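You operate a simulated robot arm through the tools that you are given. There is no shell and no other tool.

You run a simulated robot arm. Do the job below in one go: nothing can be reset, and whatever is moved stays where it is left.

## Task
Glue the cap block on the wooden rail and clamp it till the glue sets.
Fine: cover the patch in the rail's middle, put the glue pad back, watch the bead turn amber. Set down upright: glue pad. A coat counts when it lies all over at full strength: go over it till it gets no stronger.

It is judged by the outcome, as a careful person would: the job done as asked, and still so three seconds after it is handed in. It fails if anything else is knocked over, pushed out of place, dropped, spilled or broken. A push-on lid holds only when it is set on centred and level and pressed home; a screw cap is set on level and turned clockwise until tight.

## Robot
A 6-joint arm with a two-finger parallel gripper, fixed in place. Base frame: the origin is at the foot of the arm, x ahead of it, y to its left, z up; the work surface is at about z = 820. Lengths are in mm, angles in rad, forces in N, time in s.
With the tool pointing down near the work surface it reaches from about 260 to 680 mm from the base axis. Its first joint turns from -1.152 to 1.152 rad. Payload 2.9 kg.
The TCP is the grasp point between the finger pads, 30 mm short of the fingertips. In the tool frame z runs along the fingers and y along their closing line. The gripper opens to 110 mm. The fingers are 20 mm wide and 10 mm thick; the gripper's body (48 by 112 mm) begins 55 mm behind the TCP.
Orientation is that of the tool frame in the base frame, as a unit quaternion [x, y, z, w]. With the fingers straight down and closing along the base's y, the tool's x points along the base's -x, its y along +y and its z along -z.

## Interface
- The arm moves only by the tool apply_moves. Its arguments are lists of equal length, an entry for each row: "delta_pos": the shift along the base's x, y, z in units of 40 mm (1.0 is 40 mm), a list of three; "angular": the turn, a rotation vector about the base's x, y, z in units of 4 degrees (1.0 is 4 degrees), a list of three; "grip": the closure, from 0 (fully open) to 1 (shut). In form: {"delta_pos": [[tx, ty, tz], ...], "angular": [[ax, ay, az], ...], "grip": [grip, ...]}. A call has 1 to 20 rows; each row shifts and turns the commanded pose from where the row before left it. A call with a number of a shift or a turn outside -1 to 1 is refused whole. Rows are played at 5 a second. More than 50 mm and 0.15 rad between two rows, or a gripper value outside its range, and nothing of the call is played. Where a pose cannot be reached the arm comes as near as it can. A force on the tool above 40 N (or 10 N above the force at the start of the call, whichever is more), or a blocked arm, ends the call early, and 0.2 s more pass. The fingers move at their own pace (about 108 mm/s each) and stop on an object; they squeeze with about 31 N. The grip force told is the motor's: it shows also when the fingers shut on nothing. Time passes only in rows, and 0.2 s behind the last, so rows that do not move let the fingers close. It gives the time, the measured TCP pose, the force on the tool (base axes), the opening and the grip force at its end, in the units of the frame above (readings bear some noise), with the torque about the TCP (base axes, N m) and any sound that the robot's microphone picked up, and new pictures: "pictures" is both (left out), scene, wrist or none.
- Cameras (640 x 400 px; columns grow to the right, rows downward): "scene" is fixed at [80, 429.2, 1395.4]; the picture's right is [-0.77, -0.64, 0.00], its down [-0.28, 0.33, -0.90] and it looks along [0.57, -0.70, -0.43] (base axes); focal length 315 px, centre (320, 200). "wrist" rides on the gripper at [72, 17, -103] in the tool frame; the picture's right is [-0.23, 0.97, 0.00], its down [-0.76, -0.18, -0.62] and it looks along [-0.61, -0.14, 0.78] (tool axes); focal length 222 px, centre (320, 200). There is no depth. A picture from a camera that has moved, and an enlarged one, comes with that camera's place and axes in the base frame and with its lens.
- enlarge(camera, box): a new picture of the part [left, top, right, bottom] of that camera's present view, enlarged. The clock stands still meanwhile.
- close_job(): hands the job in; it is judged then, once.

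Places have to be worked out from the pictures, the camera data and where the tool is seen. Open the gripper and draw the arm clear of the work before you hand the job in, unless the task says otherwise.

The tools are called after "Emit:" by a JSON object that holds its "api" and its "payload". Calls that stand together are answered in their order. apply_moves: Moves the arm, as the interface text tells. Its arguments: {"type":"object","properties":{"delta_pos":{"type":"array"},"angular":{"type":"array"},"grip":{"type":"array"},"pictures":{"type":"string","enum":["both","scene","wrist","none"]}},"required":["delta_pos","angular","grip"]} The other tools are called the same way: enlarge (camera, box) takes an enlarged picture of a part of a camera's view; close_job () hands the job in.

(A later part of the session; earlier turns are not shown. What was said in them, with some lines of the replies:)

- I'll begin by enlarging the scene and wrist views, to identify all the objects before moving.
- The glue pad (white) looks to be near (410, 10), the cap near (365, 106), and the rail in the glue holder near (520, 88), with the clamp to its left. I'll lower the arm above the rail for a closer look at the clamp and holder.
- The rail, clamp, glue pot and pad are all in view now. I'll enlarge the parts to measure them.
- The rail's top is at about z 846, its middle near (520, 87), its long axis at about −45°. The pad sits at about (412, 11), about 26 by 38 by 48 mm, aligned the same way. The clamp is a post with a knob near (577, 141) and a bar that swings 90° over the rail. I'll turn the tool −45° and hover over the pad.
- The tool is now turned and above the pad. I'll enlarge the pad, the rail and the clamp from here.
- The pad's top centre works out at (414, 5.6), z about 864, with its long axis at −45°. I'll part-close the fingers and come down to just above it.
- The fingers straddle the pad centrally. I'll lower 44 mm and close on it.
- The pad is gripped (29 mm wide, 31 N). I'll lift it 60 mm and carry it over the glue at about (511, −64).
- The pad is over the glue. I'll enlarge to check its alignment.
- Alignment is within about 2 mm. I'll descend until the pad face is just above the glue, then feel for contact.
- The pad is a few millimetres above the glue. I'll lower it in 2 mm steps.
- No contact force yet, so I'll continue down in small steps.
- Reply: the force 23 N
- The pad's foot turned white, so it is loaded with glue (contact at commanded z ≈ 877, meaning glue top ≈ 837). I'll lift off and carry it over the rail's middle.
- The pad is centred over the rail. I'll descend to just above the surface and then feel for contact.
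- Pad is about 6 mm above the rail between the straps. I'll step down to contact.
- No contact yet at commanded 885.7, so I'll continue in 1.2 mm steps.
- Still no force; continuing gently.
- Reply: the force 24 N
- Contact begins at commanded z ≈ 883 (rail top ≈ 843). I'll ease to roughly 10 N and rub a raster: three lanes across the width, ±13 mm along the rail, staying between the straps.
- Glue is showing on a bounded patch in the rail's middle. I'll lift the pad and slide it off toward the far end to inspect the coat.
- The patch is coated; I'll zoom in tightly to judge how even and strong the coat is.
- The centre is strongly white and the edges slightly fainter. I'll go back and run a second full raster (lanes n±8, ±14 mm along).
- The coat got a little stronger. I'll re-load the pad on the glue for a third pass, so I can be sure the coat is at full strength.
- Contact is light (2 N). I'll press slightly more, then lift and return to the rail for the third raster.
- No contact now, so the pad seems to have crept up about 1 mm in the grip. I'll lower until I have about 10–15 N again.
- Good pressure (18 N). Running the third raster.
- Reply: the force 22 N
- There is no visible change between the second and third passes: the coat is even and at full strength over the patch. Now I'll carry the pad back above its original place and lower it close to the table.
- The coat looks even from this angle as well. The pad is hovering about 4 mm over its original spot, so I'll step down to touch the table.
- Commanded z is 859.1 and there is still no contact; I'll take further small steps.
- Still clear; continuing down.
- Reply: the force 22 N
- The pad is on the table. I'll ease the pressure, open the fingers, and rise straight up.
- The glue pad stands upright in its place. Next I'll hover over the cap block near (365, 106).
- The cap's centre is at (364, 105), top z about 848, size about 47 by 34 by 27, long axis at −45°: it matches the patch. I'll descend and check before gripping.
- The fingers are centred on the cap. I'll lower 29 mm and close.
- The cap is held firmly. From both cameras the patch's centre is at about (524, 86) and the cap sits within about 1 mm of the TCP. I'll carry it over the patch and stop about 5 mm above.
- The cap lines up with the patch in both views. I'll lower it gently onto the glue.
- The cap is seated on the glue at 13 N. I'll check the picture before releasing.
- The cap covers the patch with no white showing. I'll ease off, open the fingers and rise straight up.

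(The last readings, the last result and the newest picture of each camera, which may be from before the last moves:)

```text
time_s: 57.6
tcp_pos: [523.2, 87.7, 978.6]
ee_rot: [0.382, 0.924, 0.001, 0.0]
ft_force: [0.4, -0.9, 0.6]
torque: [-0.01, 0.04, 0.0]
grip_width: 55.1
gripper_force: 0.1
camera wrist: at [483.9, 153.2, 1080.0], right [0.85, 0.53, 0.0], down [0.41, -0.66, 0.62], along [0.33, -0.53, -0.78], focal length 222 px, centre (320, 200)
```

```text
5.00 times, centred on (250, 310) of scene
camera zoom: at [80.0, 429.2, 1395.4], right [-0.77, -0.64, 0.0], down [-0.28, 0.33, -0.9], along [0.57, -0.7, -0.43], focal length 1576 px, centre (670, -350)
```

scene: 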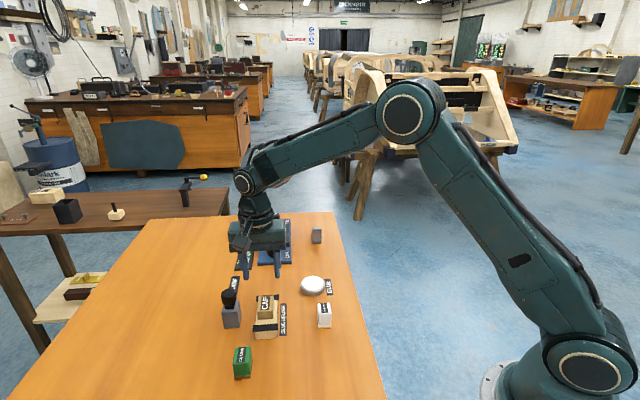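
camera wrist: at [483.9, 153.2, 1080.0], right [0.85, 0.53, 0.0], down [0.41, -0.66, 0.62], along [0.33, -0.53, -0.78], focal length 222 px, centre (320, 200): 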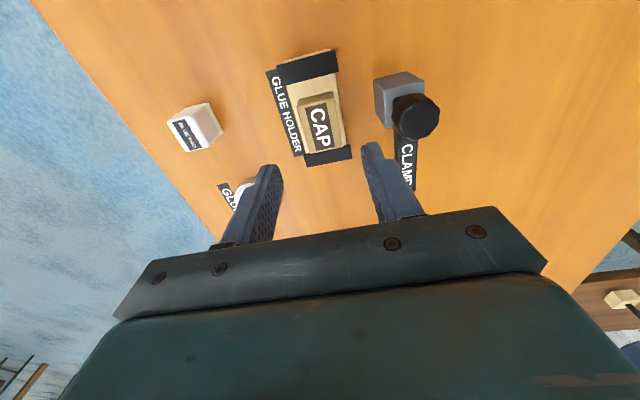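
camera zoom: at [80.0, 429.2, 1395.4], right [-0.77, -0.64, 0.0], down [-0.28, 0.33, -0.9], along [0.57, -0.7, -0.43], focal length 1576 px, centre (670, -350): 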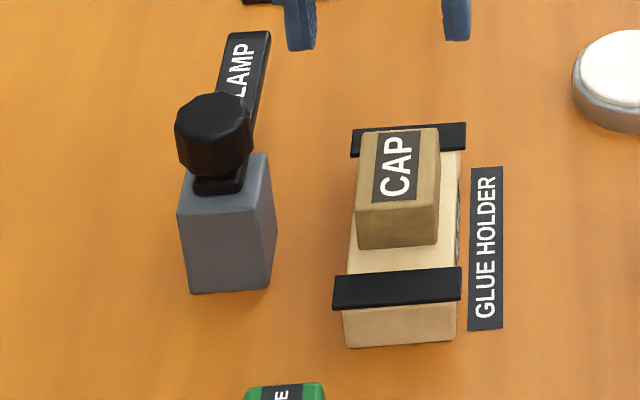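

The cap sits centred on the rail. The clamp's post, bar pivot and knob are concentric at about (580, 143), and the knob top is near z 908. I'll move above it and turn the tool +90°, so that I can later swing the bar clockwise (−90°) within a comfortable wrist range.

Emit:
{"api": "apply_moves", "payload": {"delta_pos": [[0.07, 0.071, 0.02], [0.07, 0.071, 0.02], [0.07, 0.071, 0.02], [0.07, 0.071, 0.02], [0.07, 0.071, 0.02], [0.07, 0.071, 0.02], [0.07, 0.071, 0.02], [0.07, 0.071, 0.02], [0.07, 0.071, 0.02], [0.07, 0.071, 0.02], [0.07, 0.071, 0.02], [0.07, 0.071, 0.02], [0.07, 0.071, 0.02], [0.07, 0.071, 0.02], [0.07, 0.071, 0.02], [0.07, 0.071, 0.02], [0.07, 0.071, 0.02], [0.07, 0.071, 0.02], [0.07, 0.071, 0.02], [0.07, 0.071, 0.02]], "angular": [[0, 0, 1], [0, 0, 1], [0, 0, 1], [0, 0, 1], [0, 0, 1], [0, 0, 1], [0, 0, 1], [0, 0, 1], [0, 0, 1], [0, 0, 1], [0, 0, 1], [0, 0, 1], [0, 0, 1], [0, 0, 1], [0, 0, 1], [0, 0, 1], [0, 0, 1], [0, 0, 1], [0, 0, 1], [0, 0, 1]], "grip": [0.4, 0.4, 0.4, 0.4, 0.4, 0.4, 0.4, 0.4, 0.4, 0.4, 0.4, 0.4, 0.4, 0.4, 0.4, 0.4, 0.4, 0.4, 0.4, 0.4], "pictures": "none"}}

Emit:
{"api": "apply_moves", "payload": {"delta_pos": [[0, 0, 0], [0, 0, 0], [0, 0, 0], [0, 0, 0]], "angular": [[0, 0, 1], [0, 0, 1], [0, 0, 0.5], [0, 0, 0]], "grip": [0.4, 0.4, 0.4, 0.4]}}

Emit:
{"api": "enlarge", "payload": {"camera": "wrist", "box": [220, 40, 420, 220]}}

Emit:
{"api": "enlarge", "payload": {"camera": "scene", "box": [200, 240, 290, 340]}}

```text
time_s: 61.8
tcp_pos: [579.5, 141.7, 994.4]
ee_rot: [-0.302, 0.953, -0.002, 0.0]
ft_force: [-0.3, 0.3, -0.2]
torque: [0.01, 0.01, 0.0]
grip_width: 66.0
gripper_force: 0.1
```

```text
time_s: 62.8
tcp_pos: [579.6, 144.2, 994.5]
ee_rot: [-0.383, 0.924, 0.0, 0.0]
ft_force: [-0.6, -0.2, 0.2]
torque: [-0.02, 0.02, 0.02]
grip_width: 66.0
gripper_force: 0.0
camera wrist: at [517.4, 105.4, 1096.3], right [-0.53, 0.85, 0.0], down [0.66, 0.41, 0.62], along [0.53, 0.33, -0.78], focal length 222 px, centre (320, 200)
```

scene: 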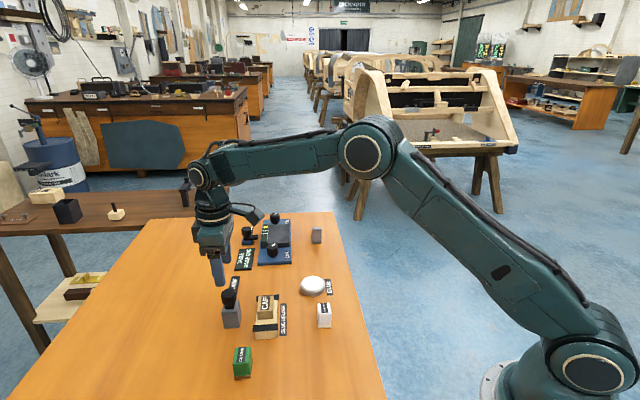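
wrist: 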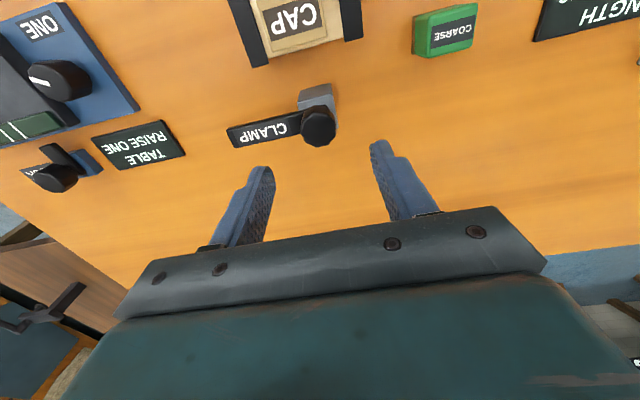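

```text
2.22 times, centred on (320, 130) of wrist
camera zoom: at [517.4, 105.4, 1096.3], right [-0.53, 0.85, 0.0], down [0.66, 0.41, 0.62], along [0.53, 0.33, -0.78], focal length 494 px, centre (320, 356)
```

zoom: 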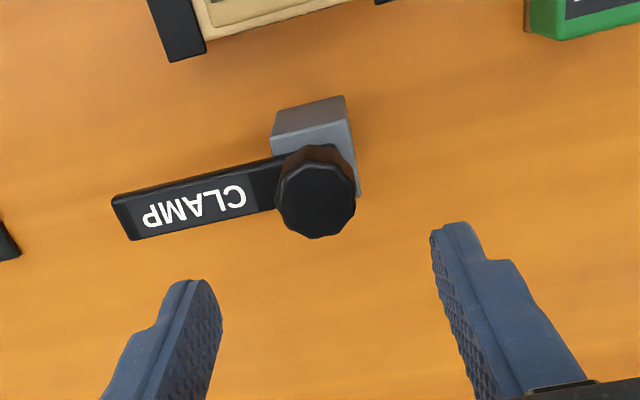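

```text
4.00 times, centred on (245, 290) of scene
camera zoom: at [80.0, 429.2, 1395.4], right [-0.77, -0.64, 0.0], down [-0.28, 0.33, -0.9], along [0.57, -0.7, -0.43], focal length 1260 px, centre (620, -160)
```

zoom: 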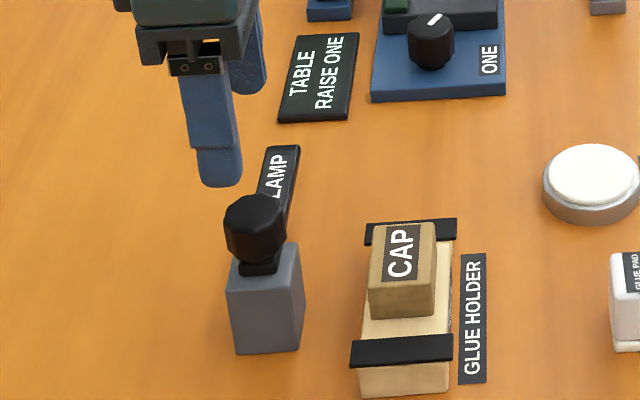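

The knob axis is confirmed at about (580, 142), knob top at 908, and bar top at about 880. I'll descend until the fingertips are at about z 886, straddling the knob above the bar.

Emit:
{"api": "apply_moves", "payload": {"delta_pos": [[0, -0.01, -0.8], [0, 0, -0.7], [0, 0, -0.4], [0, 0, 0]], "angular": [[0, 0, 0], [0, 0, 0], [0, 0, 0], [0, 0, 0]], "grip": [0.4, 0.4, 0.4, 0.4], "pictures": "none"}}

Emit:
{"api": "enlarge", "payload": {"camera": "wrist", "box": [200, 60, 440, 240]}}

Emit:
{"api": "enlarge", "payload": {"camera": "scene", "box": [200, 240, 290, 340]}}

```text
time_s: 63.8
tcp_pos: [581.3, 142.6, 918.1]
ee_rot: [-0.382, 0.924, 0.001, 0.0]
ft_force: [0.1, 0.2, 1.8]
torque: [-0.01, -0.03, 0.0]
grip_width: 66.0
gripper_force: 0.0
```

```text
2.22 times, centred on (320, 150) of wrist
camera zoom: at [518.7, 104.7, 1019.5], right [-0.53, 0.85, 0.0], down [0.66, 0.41, 0.62], along [0.53, 0.33, -0.78], focal length 494 px, centre (320, 311)
```

zoom: 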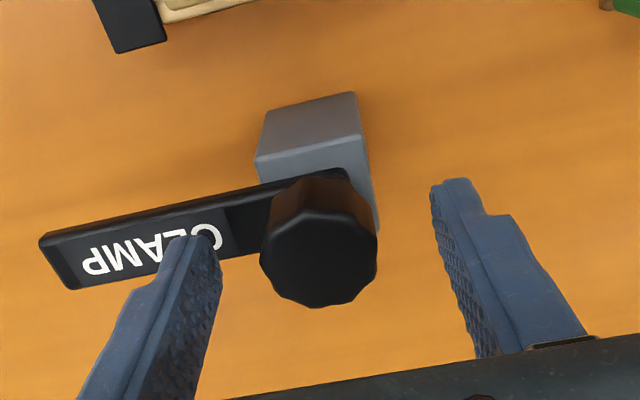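

```text
4.00 times, centred on (245, 290) of scene
camera zoom: at [80.0, 429.2, 1395.4], right [-0.77, -0.64, 0.0], down [-0.28, 0.33, -0.9], along [0.57, -0.7, -0.43], focal length 1260 px, centre (620, -160)
```

zoom: 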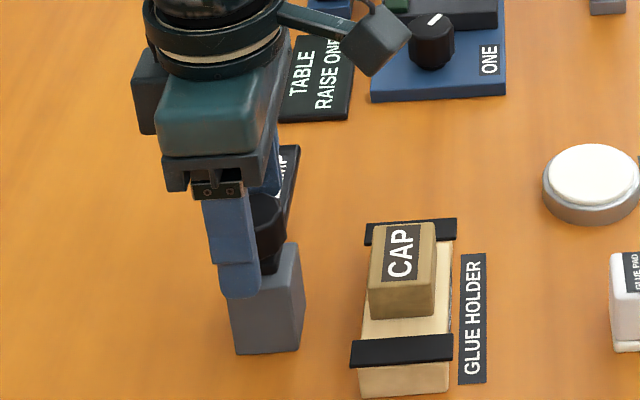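

The knob lies exactly between the fingers. I'll drop 4 mm and close on it.

Emit:
{"api": "apply_moves", "payload": {"delta_pos": [[0, 0, -0.1], [0, 0, 0], [0, 0, 0], [0, 0, 0], [0, 0, 0]], "angular": [[0, 0, 0], [0, 0, 0], [0, 0, 0], [0, 0, 0], [0, 0, 0]], "grip": [0.4, 1, 1, 1, 1], "pictures": "none"}}

Emit:
{"api": "enlarge", "payload": {"camera": "wrist", "box": [200, 60, 440, 240]}}

Emit:
{"api": "enlarge", "payload": {"camera": "scene", "box": [200, 240, 290, 340]}}

```text
time_s: 65.0
tcp_pos: [580.8, 142.7, 914.4]
ee_rot: [-0.382, 0.924, 0.0, 0.001]
ft_force: [2.5, -0.9, 0.4]
torque: [0.39, 0.17, -0.02]
grip_width: 31.6
gripper_force: 44.5
```

```text
2.22 times, centred on (320, 150) of wrist
camera zoom: at [518.4, 104.9, 1015.4], right [-0.53, 0.85, 0.0], down [0.66, 0.41, 0.62], along [0.53, 0.33, -0.78], focal length 494 px, centre (320, 311)
```

zoom: 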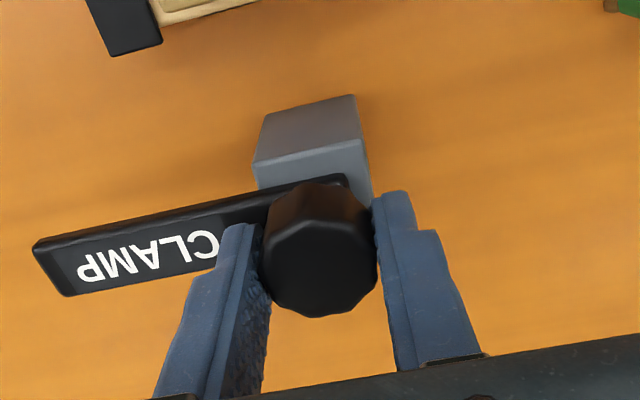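

```text
4.00 times, centred on (245, 290) of scene
camera zoom: at [80.1, 429.1, 1395.4], right [-0.77, -0.64, 0.0], down [-0.28, 0.33, -0.9], along [0.57, -0.7, -0.43], focal length 1260 px, centre (620, -160)
```

zoom: 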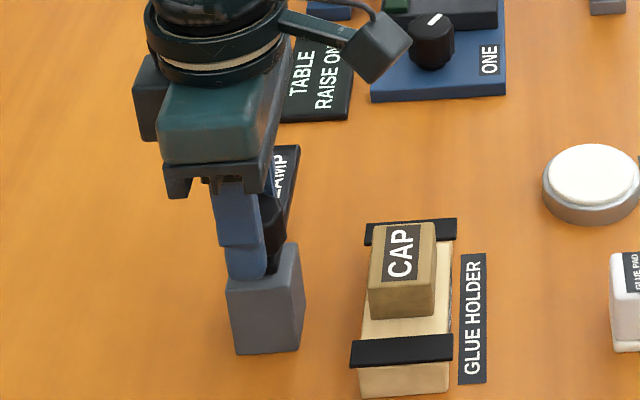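

Gripped on the knob (31.6 mm). I'll turn 12° clockwise as a first test and check whether the bar follows.

Emit:
{"api": "apply_moves", "payload": {"delta_pos": [[0, 0, 0], [0, 0, 0], [0, 0, 0], [0, 0, 0]], "angular": [[0, 0, -1], [0, 0, -1], [0, 0, -1], [0, 0, 0]], "grip": [1, 1, 1, 1], "pictures": "none"}}

Emit:
{"api": "enlarge", "payload": {"camera": "wrist", "box": [200, 60, 440, 240]}}

Emit:
{"api": "enlarge", "payload": {"camera": "scene", "box": [200, 240, 290, 340]}}

```text
time_s: 66.0
tcp_pos: [582.6, 142.6, 913.9]
ee_rot: [-0.282, 0.959, 0.0, 0.001]
ft_force: [21.9, -2.2, -16.2]
torque: [0.26, -0.02, -0.01]
grip_width: 31.8
gripper_force: 45.0
```

```text
2.22 times, centred on (320, 150) of wrist
camera zoom: at [511.7, 118.8, 1015.3], right [-0.34, 0.94, 0.0], down [0.74, 0.26, 0.62], along [0.59, 0.21, -0.78], focal length 494 px, centre (320, 311)
```

zoom: 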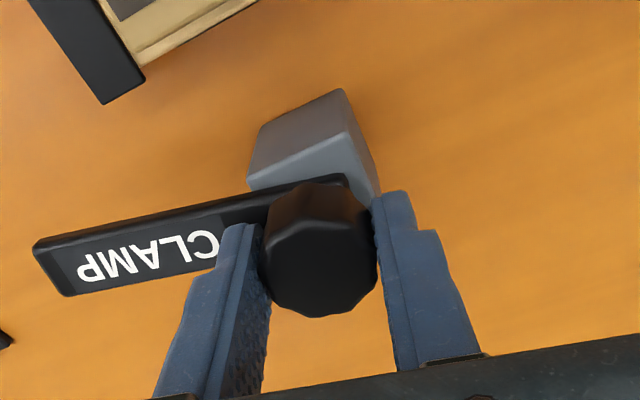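

```text
4.00 times, centred on (245, 290) of scene
camera zoom: at [80.9, 429.2, 1395.4], right [-0.77, -0.64, 0.0], down [-0.28, 0.33, -0.9], along [0.57, -0.7, -0.43], focal length 1260 px, centre (620, -160)
```

zoom: 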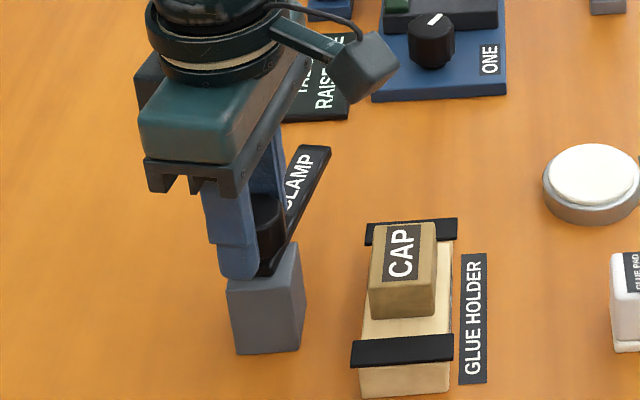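

The bar follows the knob clockwise. Side force has built up (22 N in x, 16 N pulling down), so I'll shift slightly that way to relieve it before going on.

Emit:
{"api": "apply_moves", "payload": {"delta_pos": [[0.02, 0, -0.015], [0, 0, 0]], "angular": [[0, 0, 0], [0, 0, 0]], "grip": [1, 1], "pictures": "none"}}

```text
time_s: 66.6
tcp_pos: [581.0, 142.2, 914.2]
ee_rot: [-0.284, 0.959, 0.0, 0.0]
ft_force: [12.7, -4.4, -14.1]
torque: [0.85, -0.78, 0.0]
grip_width: 31.6
gripper_force: 45.0
```

That helped. I'll relieve a bit more in x and z.

Emit:
{"api": "apply_moves", "payload": {"delta_pos": [[0.025, -0.01, -0.03], [0, 0, 0]], "angular": [[0, 0, 0], [0, 0, 0]], "grip": [1, 1], "pictures": "none"}}

```text
time_s: 67.2
tcp_pos: [580.6, 141.9, 914.0]
ee_rot: [-0.284, 0.959, 0.0, -0.002]
ft_force: [-2.7, -3.1, 2.6]
torque: [-0.36, -0.25, 0.02]
grip_width: 31.7
gripper_force: 45.1
```

Forces are nearly nil. I'll continue turning clockwise in 12° steps, checking forces each time.

Emit:
{"api": "apply_moves", "payload": {"delta_pos": [[0, 0, 0], [0, 0, 0], [0, 0, 0], [0, 0, 0]], "angular": [[0, 0, -1], [0, 0, -1], [0, 0, -1], [0, 0, 0]], "grip": [1, 1, 1, 1], "pictures": "none"}}

Emit:
{"api": "enlarge", "payload": {"camera": "scene", "box": [200, 240, 290, 340]}}

```text
time_s: 68.2
tcp_pos: [581.5, 140.9, 914.0]
ee_rot: [-0.181, 0.983, -0.001, 0.0]
ft_force: [-3.1, -1.6, 11.5]
torque: [-0.84, 1.07, -0.03]
grip_width: 31.6
gripper_force: 45.3
```

```text
4.00 times, centred on (245, 290) of scene
camera zoom: at [79.8, 429.1, 1395.5], right [-0.77, -0.64, 0.0], down [-0.28, 0.33, -0.9], along [0.57, -0.7, -0.43], focal length 1260 px, centre (620, -160)
```

zoom: 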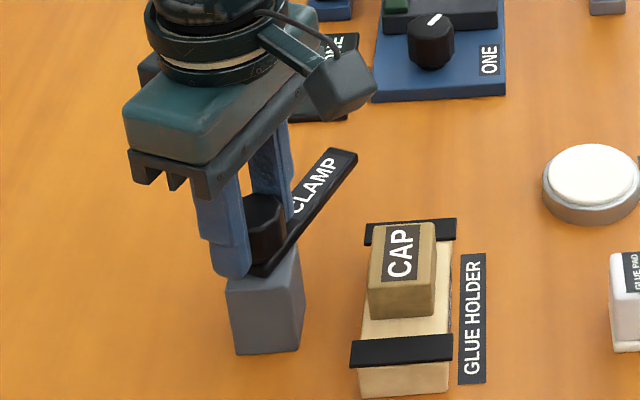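

The bar swings smoothly. I'll add a slight upward relief and continue.

Emit:
{"api": "apply_moves", "payload": {"delta_pos": [[0, 0, 0.012], [0, 0, 0], [0, 0, 0], [0, 0, 0]], "angular": [[0, 0, -1], [0, 0, -1], [0, 0, -1], [0, 0, 0]], "grip": [1, 1, 1, 1], "pictures": "none"}}

```text
time_s: 69.2
tcp_pos: [582.4, 143.3, 914.2]
ee_rot: [-0.077, 0.997, -0.001, 0.001]
ft_force: [-0.4, -8.7, 6.4]
torque: [0.37, 0.15, 0.03]
grip_width: 31.7
gripper_force: 45.2
```

Forces are still low at 36° turned. Continuing clockwise.

Emit:
{"api": "apply_moves", "payload": {"delta_pos": [[0, -0.008, 0.006], [0, 0, 0], [0, 0, 0], [0, 0, 0]], "angular": [[0, 0, -1], [0, 0, -1], [0, 0, -1], [0, 0, 0]], "grip": [1, 1, 1, 1], "pictures": "none"}}

Emit:
{"api": "enlarge", "payload": {"camera": "scene", "box": [200, 240, 290, 340]}}

```text
time_s: 70.2
tcp_pos: [580.5, 141.8, 913.0]
ee_rot: [0.027, 1.0, 0.0, 0.0]
ft_force: [-2.6, -11.4, -0.7]
torque: [0.28, -0.82, -0.01]
grip_width: 31.5
gripper_force: 45.0
```

```text
4.00 times, centred on (245, 290) of scene
camera zoom: at [79.9, 428.9, 1395.5], right [-0.77, -0.64, 0.0], down [-0.28, 0.33, -0.9], along [0.57, -0.7, -0.43], focal length 1260 px, centre (620, -160)
```

zoom: 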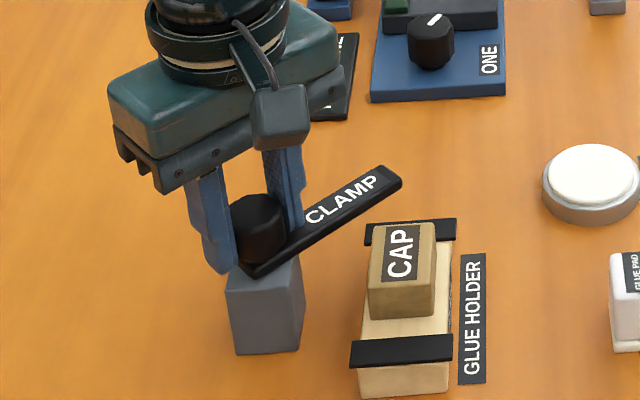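

48° turned and the bar is approaching the cap. I'll proceed in 8° steps now, relieving y, and watch the bar's height against the cap.

Emit:
{"api": "apply_moves", "payload": {"delta_pos": [[0, -0.015, 0], [0, 0, 0], [0, 0, 0]], "angular": [[0, 0, -1], [0, 0, -1], [0, 0, 0]], "grip": [1, 1, 1], "pictures": "none"}}

Emit:
{"api": "enlarge", "payload": {"camera": "scene", "box": [230, 260, 310, 330]}}

Emit:
{"api": "enlarge", "payload": {"camera": "wrist", "box": [180, 20, 420, 200]}}

```text
time_s: 71.0
tcp_pos: [582.0, 141.6, 913.4]
ee_rot: [0.096, 0.995, 0.001, 0.0]
ft_force: [1.9, -8.1, -0.7]
torque: [0.45, 0.62, -0.01]
grip_width: 31.6
gripper_force: 45.7
```

```text
5.71 times, centred on (270, 295) of scene
camera zoom: at [80.1, 429.0, 1395.5], right [-0.77, -0.64, 0.0], down [-0.28, 0.33, -0.9], along [0.57, -0.7, -0.43], focal length 1801 px, centre (606, -343)
```

zoom: 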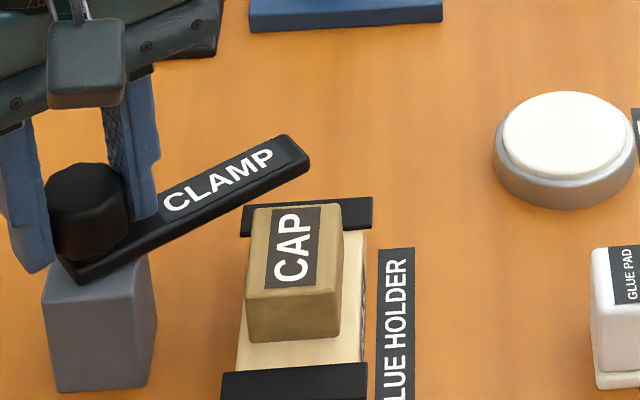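

```text
2.22 times, centred on (300, 110) of wrist
camera zoom: at [514.3, 173.2, 1015.5], right [0.41, 0.91, 0.0], down [0.71, -0.32, 0.62], along [0.57, -0.26, -0.78], focal length 494 px, centre (364, 400)
```

zoom: 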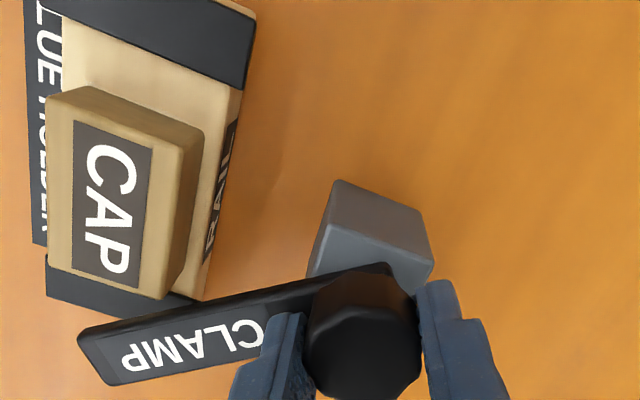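

Bar underside (≈872) looks just above the cap's top (≈870.5). I'll continue in small steps while watching for any push on the cap.

Emit:
{"api": "apply_moves", "payload": {"delta_pos": [[0, -0.01, 0], [0, 0, 0], [0, 0, 0]], "angular": [[0, 0, -1], [0, 0, -0.5], [0, 0, 0]], "grip": [1, 1, 1], "pictures": "none"}}

Emit:
{"api": "enlarge", "payload": {"camera": "scene", "box": [230, 260, 310, 330]}}

Emit:
{"api": "enlarge", "payload": {"camera": "wrist", "box": [180, 20, 420, 200]}}

```text
time_s: 71.8
tcp_pos: [582.3, 142.4, 913.6]
ee_rot: [0.148, 0.989, 0.0, 0.0]
ft_force: [4.4, -3.5, -1.9]
torque: [-0.25, 0.77, -0.01]
grip_width: 31.7
gripper_force: 45.2
```

```text
5.71 times, centred on (270, 295) of scene
camera zoom: at [80.2, 429.1, 1395.5], right [-0.77, -0.64, 0.0], down [-0.28, 0.33, -0.9], along [0.57, -0.7, -0.43], focal length 1801 px, centre (606, -343)
```

zoom: 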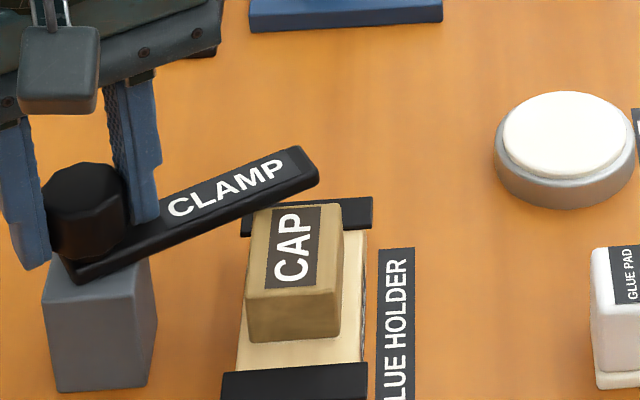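

```text
2.22 times, centred on (300, 110) of wrist
camera zoom: at [517.7, 179.9, 1015.4], right [0.5, 0.86, 0.0], down [0.68, -0.39, 0.62], along [0.54, -0.31, -0.78], focal length 494 px, centre (364, 400)
```

zoom: 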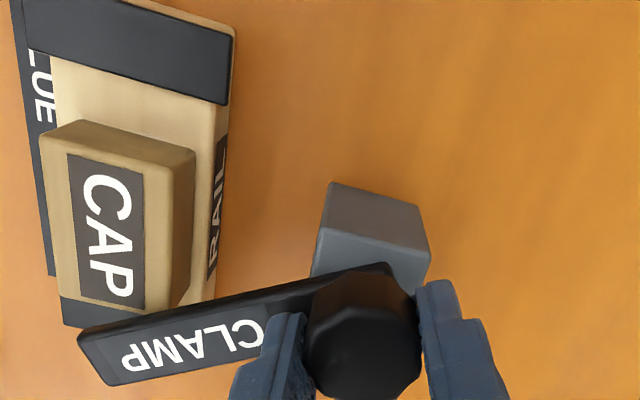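

62° turned and still free. I'll continue in 4° steps.

Emit:
{"api": "apply_moves", "payload": {"delta_pos": [[0.005, 0, 0], [0, 0, 0]], "angular": [[0, 0, -1], [0, 0, 0]], "grip": [1, 1], "pictures": "none"}}

Emit:
{"api": "apply_moves", "payload": {"delta_pos": [[0, 0, 0], [0, 0, 0]], "angular": [[0, 0, -1], [0, 0, 0]], "grip": [1, 1], "pictures": "none"}}

Emit:
{"api": "enlarge", "payload": {"camera": "scene", "box": [230, 260, 310, 330]}}

Emit:
{"api": "enlarge", "payload": {"camera": "wrist", "box": [180, 20, 420, 200]}}

```text
time_s: 72.4
tcp_pos: [580.6, 140.8, 913.6]
ee_rot: [0.183, 0.983, 0.0, 0.0]
ft_force: [-5.0, -6.0, -0.8]
torque: [0.01, -1.08, -0.01]
grip_width: 31.5
gripper_force: 45.3
```

```text
time_s: 73.0
tcp_pos: [581.3, 140.6, 913.3]
ee_rot: [0.217, 0.976, 0.0, 0.0]
ft_force: [-2.7, -8.6, -2.8]
torque: [0.18, -0.5, 0.0]
grip_width: 31.7
gripper_force: 45.3
```

```text
5.71 times, centred on (270, 295) of scene
camera zoom: at [79.9, 429.0, 1395.5], right [-0.77, -0.64, 0.0], down [-0.28, 0.33, -0.9], along [0.57, -0.7, -0.43], focal length 1801 px, centre (606, -343)
```

zoom: 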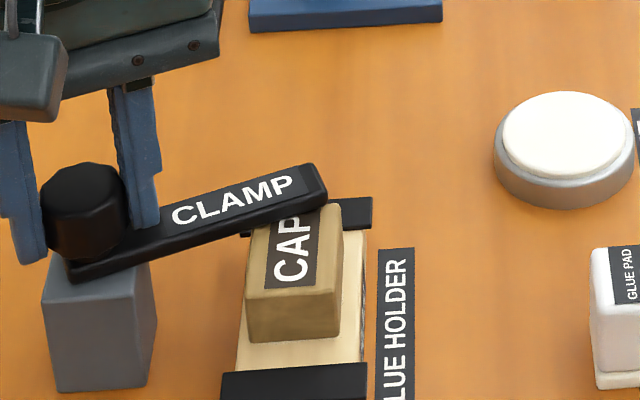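

```text
2.22 times, centred on (300, 110) of wrist
camera zoom: at [523.7, 188.4, 1015.5], right [0.62, 0.79, 0.0], down [0.62, -0.48, 0.62], along [0.49, -0.39, -0.78], focal length 494 px, centre (364, 400)
```

zoom: 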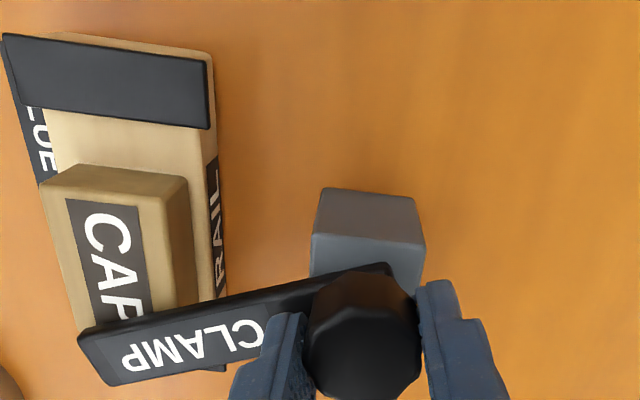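

The bar is passing over the cap without moving it. Continuing to bring the bar over the cap's centre (about 19° more).

Emit:
{"api": "apply_moves", "payload": {"delta_pos": [[0, -0.01, 0], [0, 0, 0], [0, 0, 0]], "angular": [[0, 0, -1], [0, 0, -1], [0, 0, 0]], "grip": [1, 1, 1], "pictures": "none"}}

Emit:
{"api": "enlarge", "payload": {"camera": "scene", "box": [230, 260, 310, 330]}}

```text
time_s: 73.8
tcp_pos: [581.0, 141.7, 912.5]
ee_rot: [0.284, 0.959, 0.0, 0.001]
ft_force: [-2.6, -6.9, -3.8]
torque: [0.44, 0.07, 0.01]
grip_width: 31.3
gripper_force: 44.9
```

```text
5.71 times, centred on (270, 295) of scene
camera zoom: at [80.0, 429.0, 1395.5], right [-0.77, -0.64, 0.0], down [-0.28, 0.33, -0.9], along [0.57, -0.7, -0.43], focal length 1801 px, centre (606, -343)
```

zoom: 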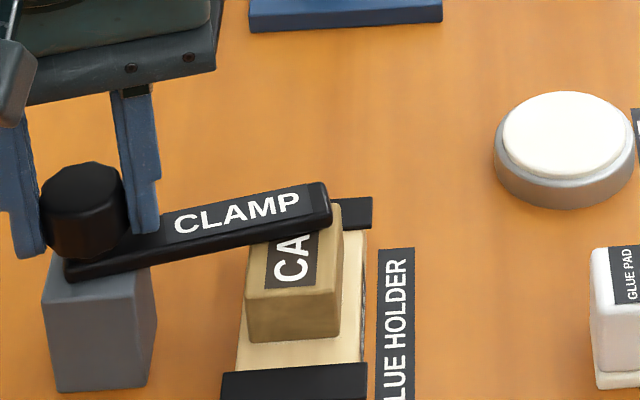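

78° turned, and the cap is undisturbed. Continuing the last 11–12°.

Emit:
{"api": "apply_moves", "payload": {"delta_pos": [[0, -0.01, -0.005], [0, 0, 0], [0, 0, 0]], "angular": [[0, 0, -1], [0, 0, -1], [0, 0, 0]], "grip": [1, 1, 1], "pictures": "none"}}

Emit:
{"api": "apply_moves", "payload": {"delta_pos": [[0, 0, 0], [0, 0, 0]], "angular": [[0, 0, -0.75], [0, 0, 0]], "grip": [1, 1], "pictures": "none"}}

Emit:
{"api": "enlarge", "payload": {"camera": "scene", "box": [230, 260, 310, 330]}}

Emit:
{"api": "enlarge", "payload": {"camera": "wrist", "box": [180, 20, 420, 200]}}

```text
time_s: 74.6
tcp_pos: [581.2, 140.7, 914.0]
ee_rot: [0.349, 0.937, -0.001, 0.0]
ft_force: [-12.5, -3.8, 2.1]
torque: [0.17, -0.42, 0.02]
grip_width: 31.5
gripper_force: 45.4
```

```text
time_s: 75.2
tcp_pos: [580.6, 140.2, 913.6]
ee_rot: [0.375, 0.927, 0.0, 0.0]
ft_force: [-12.3, -1.0, 3.5]
torque: [0.65, 0.38, 0.02]
grip_width: 31.5
gripper_force: 44.6
```

```text
5.71 times, centred on (270, 295) of scene
camera zoom: at [79.6, 429.1, 1395.5], right [-0.77, -0.64, 0.0], down [-0.28, 0.33, -0.9], along [0.57, -0.7, -0.43], focal length 1801 px, centre (606, -343)
```

zoom: 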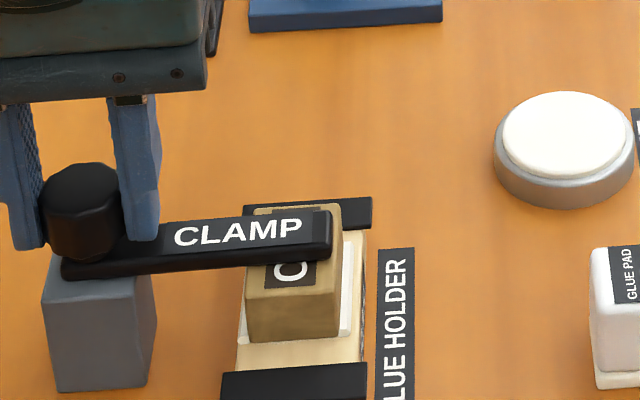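

```text
2.22 times, centred on (300, 110) of wrist
camera zoom: at [541.4, 204.4, 1015.5], right [0.84, 0.54, 0.0], down [0.43, -0.66, 0.62], along [0.34, -0.52, -0.78], focal length 494 px, centre (364, 400)
```

zoom: 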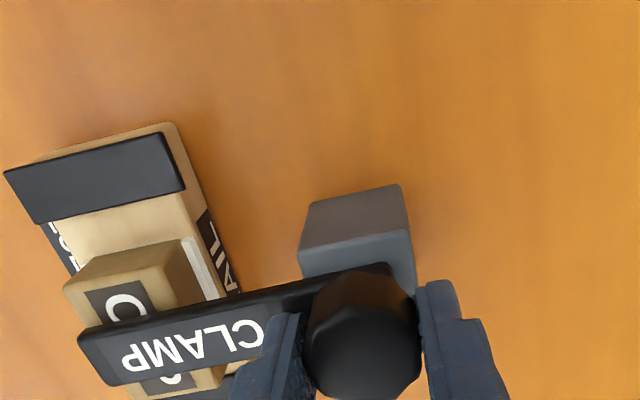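

White squeeze-out beads have appeared along the cap's sides, so the clamp is bearing on it. I'll relieve the side force and turn 3° more to make sure it's well home, watching the torque.

Emit:
{"api": "apply_moves", "payload": {"delta_pos": [[-0.015, 0, 0], [0, 0, 0], [0, 0, 0]], "angular": [[0, 0, 0], [0, 0, -0.75], [0, 0, 0]], "grip": [1, 1, 1], "pictures": "none"}}

Emit:
{"api": "enlarge", "payload": {"camera": "scene", "box": [230, 260, 310, 330]}}

Emit:
{"api": "enlarge", "payload": {"camera": "wrist", "box": [180, 60, 420, 220]}}

```text
time_s: 76.0
tcp_pos: [580.8, 139.1, 914.3]
ee_rot: [0.4, 0.917, 0.0, 0.001]
ft_force: [0.1, -3.6, 1.0]
torque: [-0.66, -0.1, 0.53]
grip_width: 31.9
gripper_force: 45.3
```

```text
5.71 times, centred on (270, 295) of scene
camera zoom: at [80.0, 429.1, 1395.5], right [-0.77, -0.64, 0.0], down [-0.28, 0.33, -0.9], along [0.57, -0.7, -0.43], focal length 1801 px, centre (606, -343)
```

zoom: 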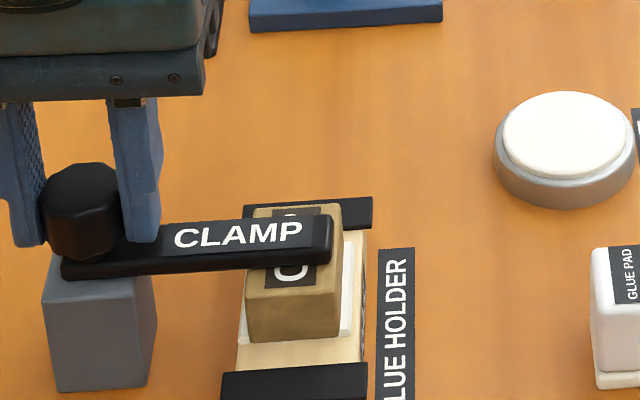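

```text
2.50 times, centred on (300, 140) of wrist
camera zoom: at [544.6, 206.1, 1015.3], right [0.87, 0.5, 0.0], down [0.39, -0.68, 0.62], along [0.31, -0.54, -0.78], focal length 555 px, centre (370, 350)
```

zoom: 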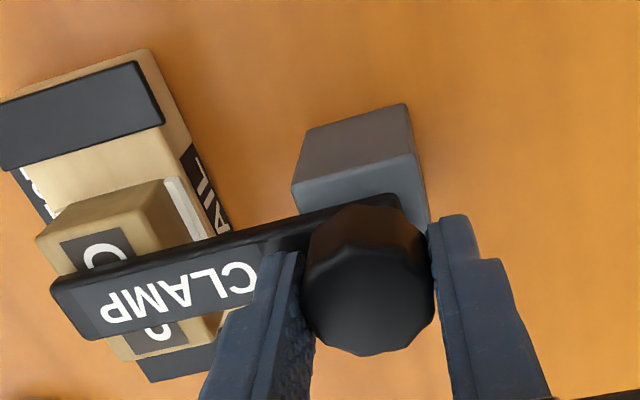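

The torque about z has jumped to 0.53 N·m: the clamp is at its stop. I'll hold it there and wait, watching the bead.

Emit:
{"api": "apply_moves", "payload": {"delta_pos": [[0, 0, 0], [0, 0, 0], [0, 0, 0], [0, 0, 0], [0, 0, 0], [0, 0, 0], [0, 0, 0], [0, 0, 0], [0, 0, 0], [0, 0, 0], [0, 0, 0], [0, 0, 0], [0, 0, 0], [0, 0, 0], [0, 0, 0], [0, 0, 0], [0, 0, 0], [0, 0, 0], [0, 0, 0], [0, 0, 0]], "angular": [[0, 0, 0], [0, 0, 0], [0, 0, 0], [0, 0, 0], [0, 0, 0], [0, 0, 0], [0, 0, 0], [0, 0, 0], [0, 0, 0], [0, 0, 0], [0, 0, 0], [0, 0, 0], [0, 0, 0], [0, 0, 0], [0, 0, 0], [0, 0, 0], [0, 0, 0], [0, 0, 0], [0, 0, 0], [0, 0, 0]], "grip": [1, 1, 1, 1, 1, 1, 1, 1, 1, 1, 1, 1, 1, 1, 1, 1, 1, 1, 1, 1], "pictures": "none"}}

Emit:
{"api": "enlarge", "payload": {"camera": "scene", "box": [250, 290, 290, 325]}}

```text
time_s: 80.2
tcp_pos: [581.0, 140.3, 912.8]
ee_rot: [0.399, 0.917, 0.001, 0.001]
ft_force: [18.9, -7.7, 6.2]
torque: [-0.35, 0.2, -0.01]
grip_width: 31.5
gripper_force: 45.1
```

```text
11.43 times, centred on (270, 308) of scene
camera zoom: at [80.4, 428.9, 1395.5], right [-0.77, -0.64, 0.0], down [-0.28, 0.33, -0.9], along [0.57, -0.7, -0.43], focal length 3602 px, centre (891, -1029)
```

zoom: 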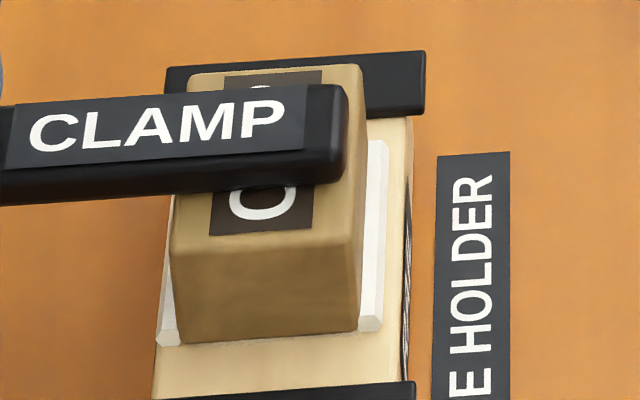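

The beads are plainly visible and still white. I'll relieve the side force and keep waiting.

Emit:
{"api": "apply_moves", "payload": {"delta_pos": [[0.02, -0.005, 0], [0, 0, 0], [0, 0, 0], [0, 0, 0], [0, 0, 0], [0, 0, 0], [0, 0, 0], [0, 0, 0], [0, 0, 0], [0, 0, 0], [0, 0, 0], [0, 0, 0], [0, 0, 0], [0, 0, 0], [0, 0, 0], [0, 0, 0], [0, 0, 0], [0, 0, 0], [0, 0, 0], [0, 0, 0]], "angular": [[0, 0, 0], [0, 0, 0], [0, 0, 0], [0, 0, 0], [0, 0, 0], [0, 0, 0], [0, 0, 0], [0, 0, 0], [0, 0, 0], [0, 0, 0], [0, 0, 0], [0, 0, 0], [0, 0, 0], [0, 0, 0], [0, 0, 0], [0, 0, 0], [0, 0, 0], [0, 0, 0], [0, 0, 0], [0, 0, 0]], "grip": [1, 1, 1, 1, 1, 1, 1, 1, 1, 1, 1, 1, 1, 1, 1, 1, 1, 1, 1, 1], "pictures": "none"}}

Emit:
{"api": "enlarge", "payload": {"camera": "scene", "box": [250, 290, 290, 325]}}

```text
time_s: 84.4
tcp_pos: [581.7, 140.8, 912.9]
ee_rot: [0.399, 0.917, 0.0, 0.0]
ft_force: [-7.4, -12.8, 4.4]
torque: [0.2, -0.21, 0.03]
grip_width: 31.6
gripper_force: 45.5
```

```text
11.43 times, centred on (270, 308) of scene
camera zoom: at [79.7, 428.8, 1395.6], right [-0.77, -0.64, 0.0], down [-0.28, 0.33, -0.9], along [0.57, -0.7, -0.43], focal length 3602 px, centre (891, -1029)
```

zoom: 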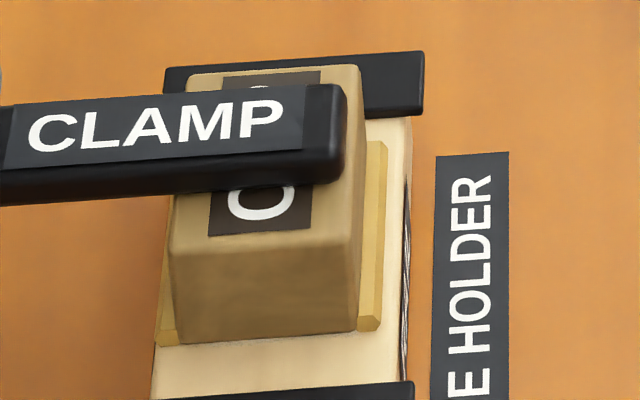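

The bead has turned golden amber. I'll wait a few more seconds to make sure the colour has settled fully.

Emit:
{"api": "apply_moves", "payload": {"delta_pos": [[-0.005, -0.015, 0], [0, 0, 0], [0, 0, 0], [0, 0, 0], [0, 0, 0], [0, 0, 0], [0, 0, 0], [0, 0, 0], [0, 0, 0], [0, 0, 0], [0, 0, 0], [0, 0, 0], [0, 0, 0], [0, 0, 0], [0, 0, 0], [0, 0, 0], [0, 0, 0], [0, 0, 0], [0, 0, 0], [0, 0, 0]], "angular": [[0, 0, 0], [0, 0, 0], [0, 0, 0], [0, 0, 0], [0, 0, 0], [0, 0, 0], [0, 0, 0], [0, 0, 0], [0, 0, 0], [0, 0, 0], [0, 0, 0], [0, 0, 0], [0, 0, 0], [0, 0, 0], [0, 0, 0], [0, 0, 0], [0, 0, 0], [0, 0, 0], [0, 0, 0], [0, 0, 0]], "grip": [1, 1, 1, 1, 1, 1, 1, 1, 1, 1, 1, 1, 1, 1, 1, 1, 1, 1, 1, 1], "pictures": "none"}}

Emit:
{"api": "enlarge", "payload": {"camera": "scene", "box": [250, 290, 290, 325]}}

```text
time_s: 88.6
tcp_pos: [580.7, 140.5, 914.4]
ee_rot: [0.398, 0.917, 0.0, 0.001]
ft_force: [-10.3, 8.6, -7.7]
torque: [0.41, -0.17, -0.01]
grip_width: 31.7
gripper_force: 45.2
```

```text
11.43 times, centred on (270, 308) of scene
camera zoom: at [79.9, 429.4, 1395.4], right [-0.77, -0.64, 0.0], down [-0.28, 0.33, -0.9], along [0.57, -0.7, -0.43], focal length 3602 px, centre (891, -1029)
```

zoom: 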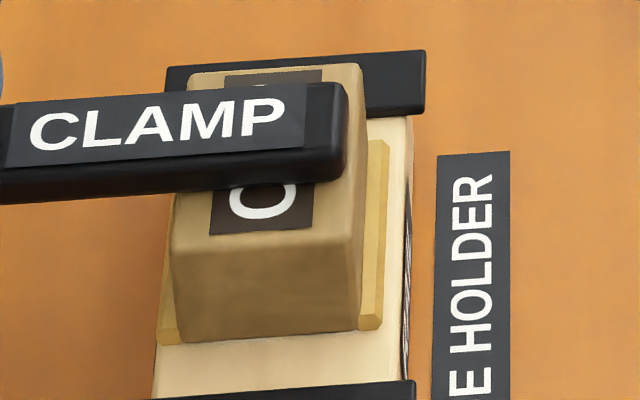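

The amber colour is unchanged after four more seconds, so the glue has set. I'll open the fingers and rise straight off the knob.

Emit:
{"api": "apply_moves", "payload": {"delta_pos": [[0, 0, 0.005], [0, 0, 0], [0, 0, 0], [0, 0, 0]], "angular": [[0, 0, 0], [0, 0, 0], [0, 0, 0], [0, 0, 0]], "grip": [0.5, 0.5, 0.5, 0.5], "pictures": "none"}}

Emit:
{"api": "apply_moves", "payload": {"delta_pos": [[0, 0, 0.4], [0, 0, 0.8], [0, 0, 1.0], [0, 0, 1.0], [0, 0, 0]], "angular": [[0, 0, 0], [0, 0, 0], [0, 0, 0], [0, 0, 0], [0, 0, 0]], "grip": [0.5, 0.5, 0.5, 0.5, 0.5]}}

Emit:
{"api": "enlarge", "payload": {"camera": "scene", "box": [210, 270, 300, 340]}}

Emit:
{"api": "enlarge", "payload": {"camera": "wrist", "box": [200, 60, 420, 200]}}

```text
time_s: 89.6
tcp_pos: [582.0, 139.1, 913.9]
ee_rot: [0.399, 0.917, 0.0, 0.0]
ft_force: [0.5, -0.9, -0.7]
torque: [0.01, -0.01, -0.01]
grip_width: 54.8
gripper_force: 0.0
```

```text
time_s: 90.8
tcp_pos: [581.7, 140.2, 1042.2]
ee_rot: [0.399, 0.917, 0.0, -0.001]
ft_force: [-1.2, -0.2, 0.9]
torque: [0.02, 0.0, 0.0]
grip_width: 54.8
gripper_force: 0.0
camera wrist: at [544.3, 206.0, 1144.3], right [0.87, 0.5, 0.0], down [0.39, -0.68, 0.62], along [0.31, -0.54, -0.78], focal length 222 px, centre (320, 200)
```

scene: 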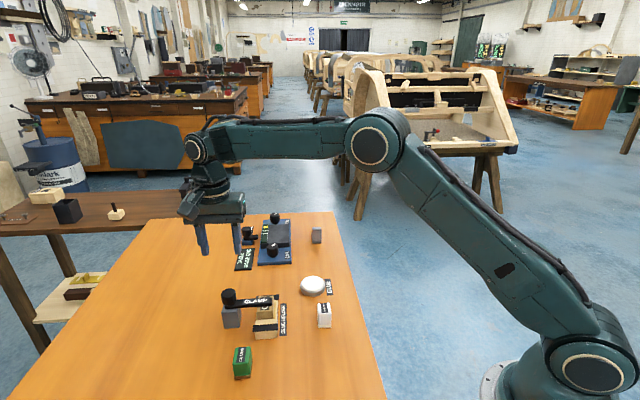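
wrist: 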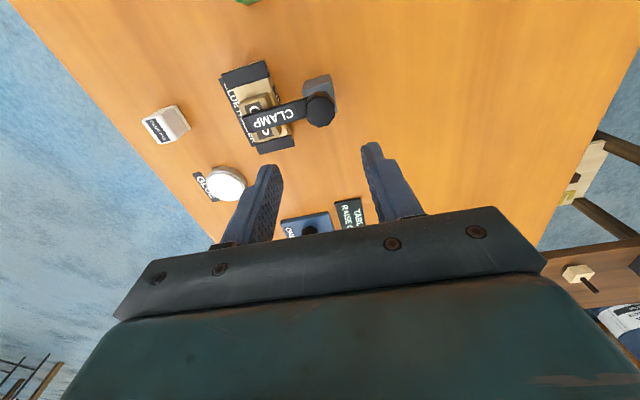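

```text
5.71 times, centred on (255, 305) of scene
camera zoom: at [80.0, 429.2, 1395.4], right [-0.77, -0.64, 0.0], down [-0.28, 0.33, -0.9], along [0.57, -0.7, -0.43], focal length 1801 px, centre (691, -400)
```

zoom: 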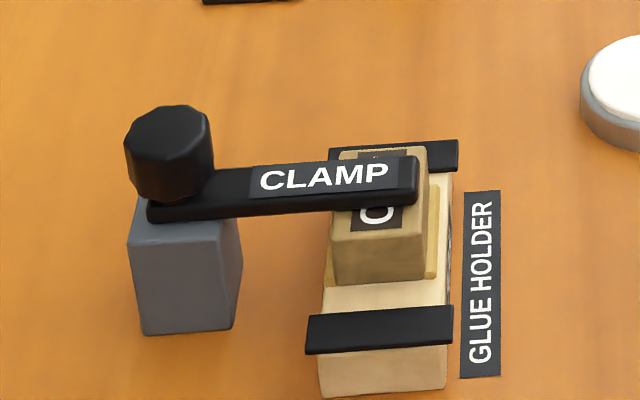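

```text
2.86 times, centred on (310, 130) of wrist
camera zoom: at [544.3, 206.0, 1144.3], right [0.87, 0.5, 0.0], down [0.39, -0.68, 0.62], along [0.31, -0.54, -0.78], focal length 635 px, centre (349, 400)
```

zoom: 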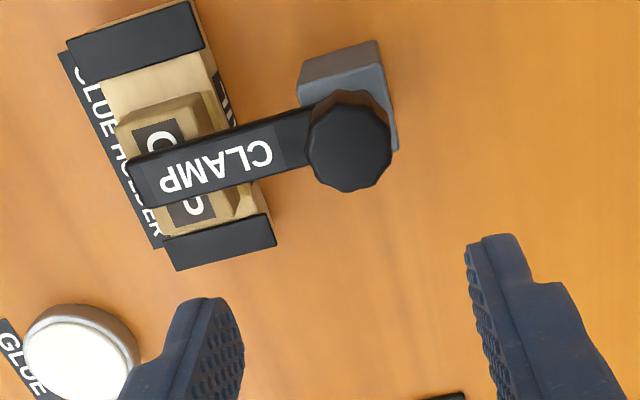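

The clamp holds on its own, the bead is amber, and the pad stands upright. I'll open the gripper fully and draw the arm up and clear.

Emit:
{"api": "apply_moves", "payload": {"delta_pos": [[-0.5, 0, 0.9], [-0.7, 0, 0.9], [-0.7, 0, 0.8], [-0.8, 0, 0.6], [-0.8, 0, 0.6], [-0.8, 0, 0.5], [0, 0, 0], [0, 0, 0], [0, 0, 0]], "angular": [[0, 0, 0], [0, 0, 0], [0, 0, 0], [0, 0, 0], [0, 0, 0], [0, 0, 0], [0, 0, 0], [0, 0, 0], [0, 0, 0]], "grip": [0.3, 0, 0, 0, 0, 0, 0, 0, 0]}}

Emit:
{"api": "enlarge", "payload": {"camera": "scene", "box": [210, 260, 350, 350]}}

Emit:
{"api": "enlarge", "payload": {"camera": "scene", "box": [250, 290, 290, 325]}}

```text
time_s: 92.8
tcp_pos: [408.4, 136.7, 1214.8]
ee_rot: [0.399, 0.917, -0.001, 0.001]
ft_force: [-0.6, -0.2, -0.3]
torque: [0.03, 0.01, 0.01]
grip_width: 110.1
gripper_force: 0.0
camera wrist: at [372.5, 203.2, 1316.0], right [0.87, 0.5, 0.0], down [0.39, -0.68, 0.62], along [0.31, -0.54, -0.78], focal length 222 px, centre (320, 200)
```

scene: 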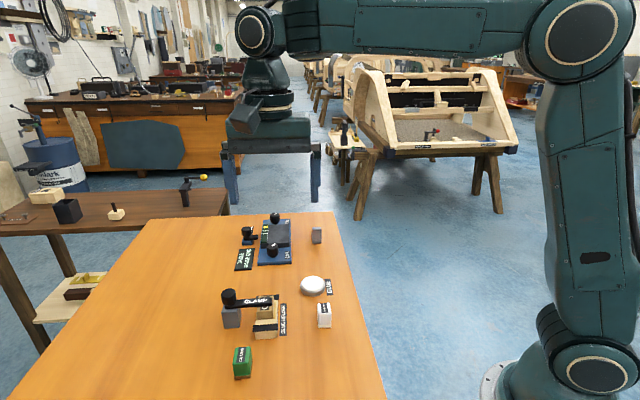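
wrist: 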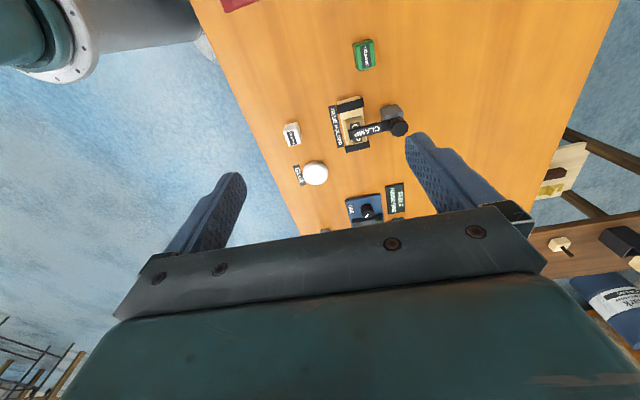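

```text
4.44 times, centred on (280, 305) of scene
camera zoom: at [80.0, 429.2, 1395.4], right [-0.77, -0.64, 0.0], down [-0.28, 0.33, -0.9], along [0.57, -0.7, -0.43], focal length 1401 px, centre (498, -267)
```

zoom: 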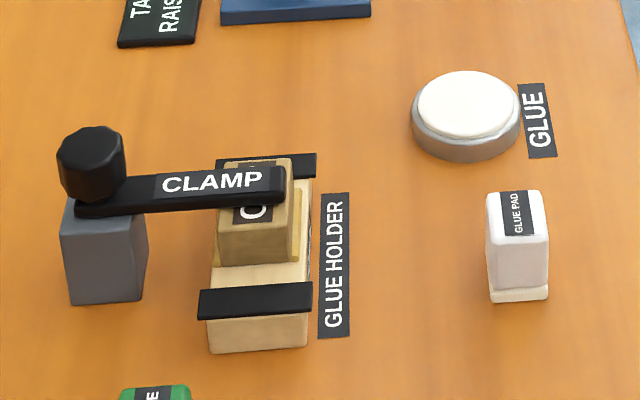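

```text
11.43 times, centred on (270, 308) of scene
camera zoom: at [80.0, 429.2, 1395.4], right [-0.77, -0.64, 0.0], down [-0.28, 0.33, -0.9], along [0.57, -0.7, -0.43], focal length 3602 px, centre (891, -1029)
```

zoom: 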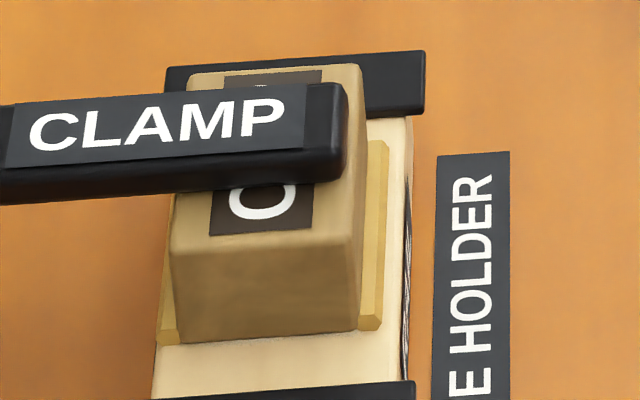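

The cap sits glued on the rail with amber beads on both sides and the clamp resting over it. The glue pad is upright in its place, nothing else has moved, and the arm is clear with the gripper open. I'll hand the job in.

Emit:
{"api": "close_job", "payload": {}}

```text
The job is handed in.
```

The cap block is glued to the middle of the rail and clamped. The glue has set: the bead turned amber and stayed that colour for the last eight seconds before I handed the job in.

- **Glue coat:** I went over the patch three times, reloading the pad before the last pass. The coat looked even, with no visible change between the second and third passes.
- **Glue pad:** It is back in its original place, standing upright.
- **Clamp:** I swung the bar over the cap until it reached its stop. It is still closed over the cap and holds on its own.
- **Other items:** Nothing else on the bench looked moved or knocked over in the last pictures. The arm is drawn clear with the gripper fully open.
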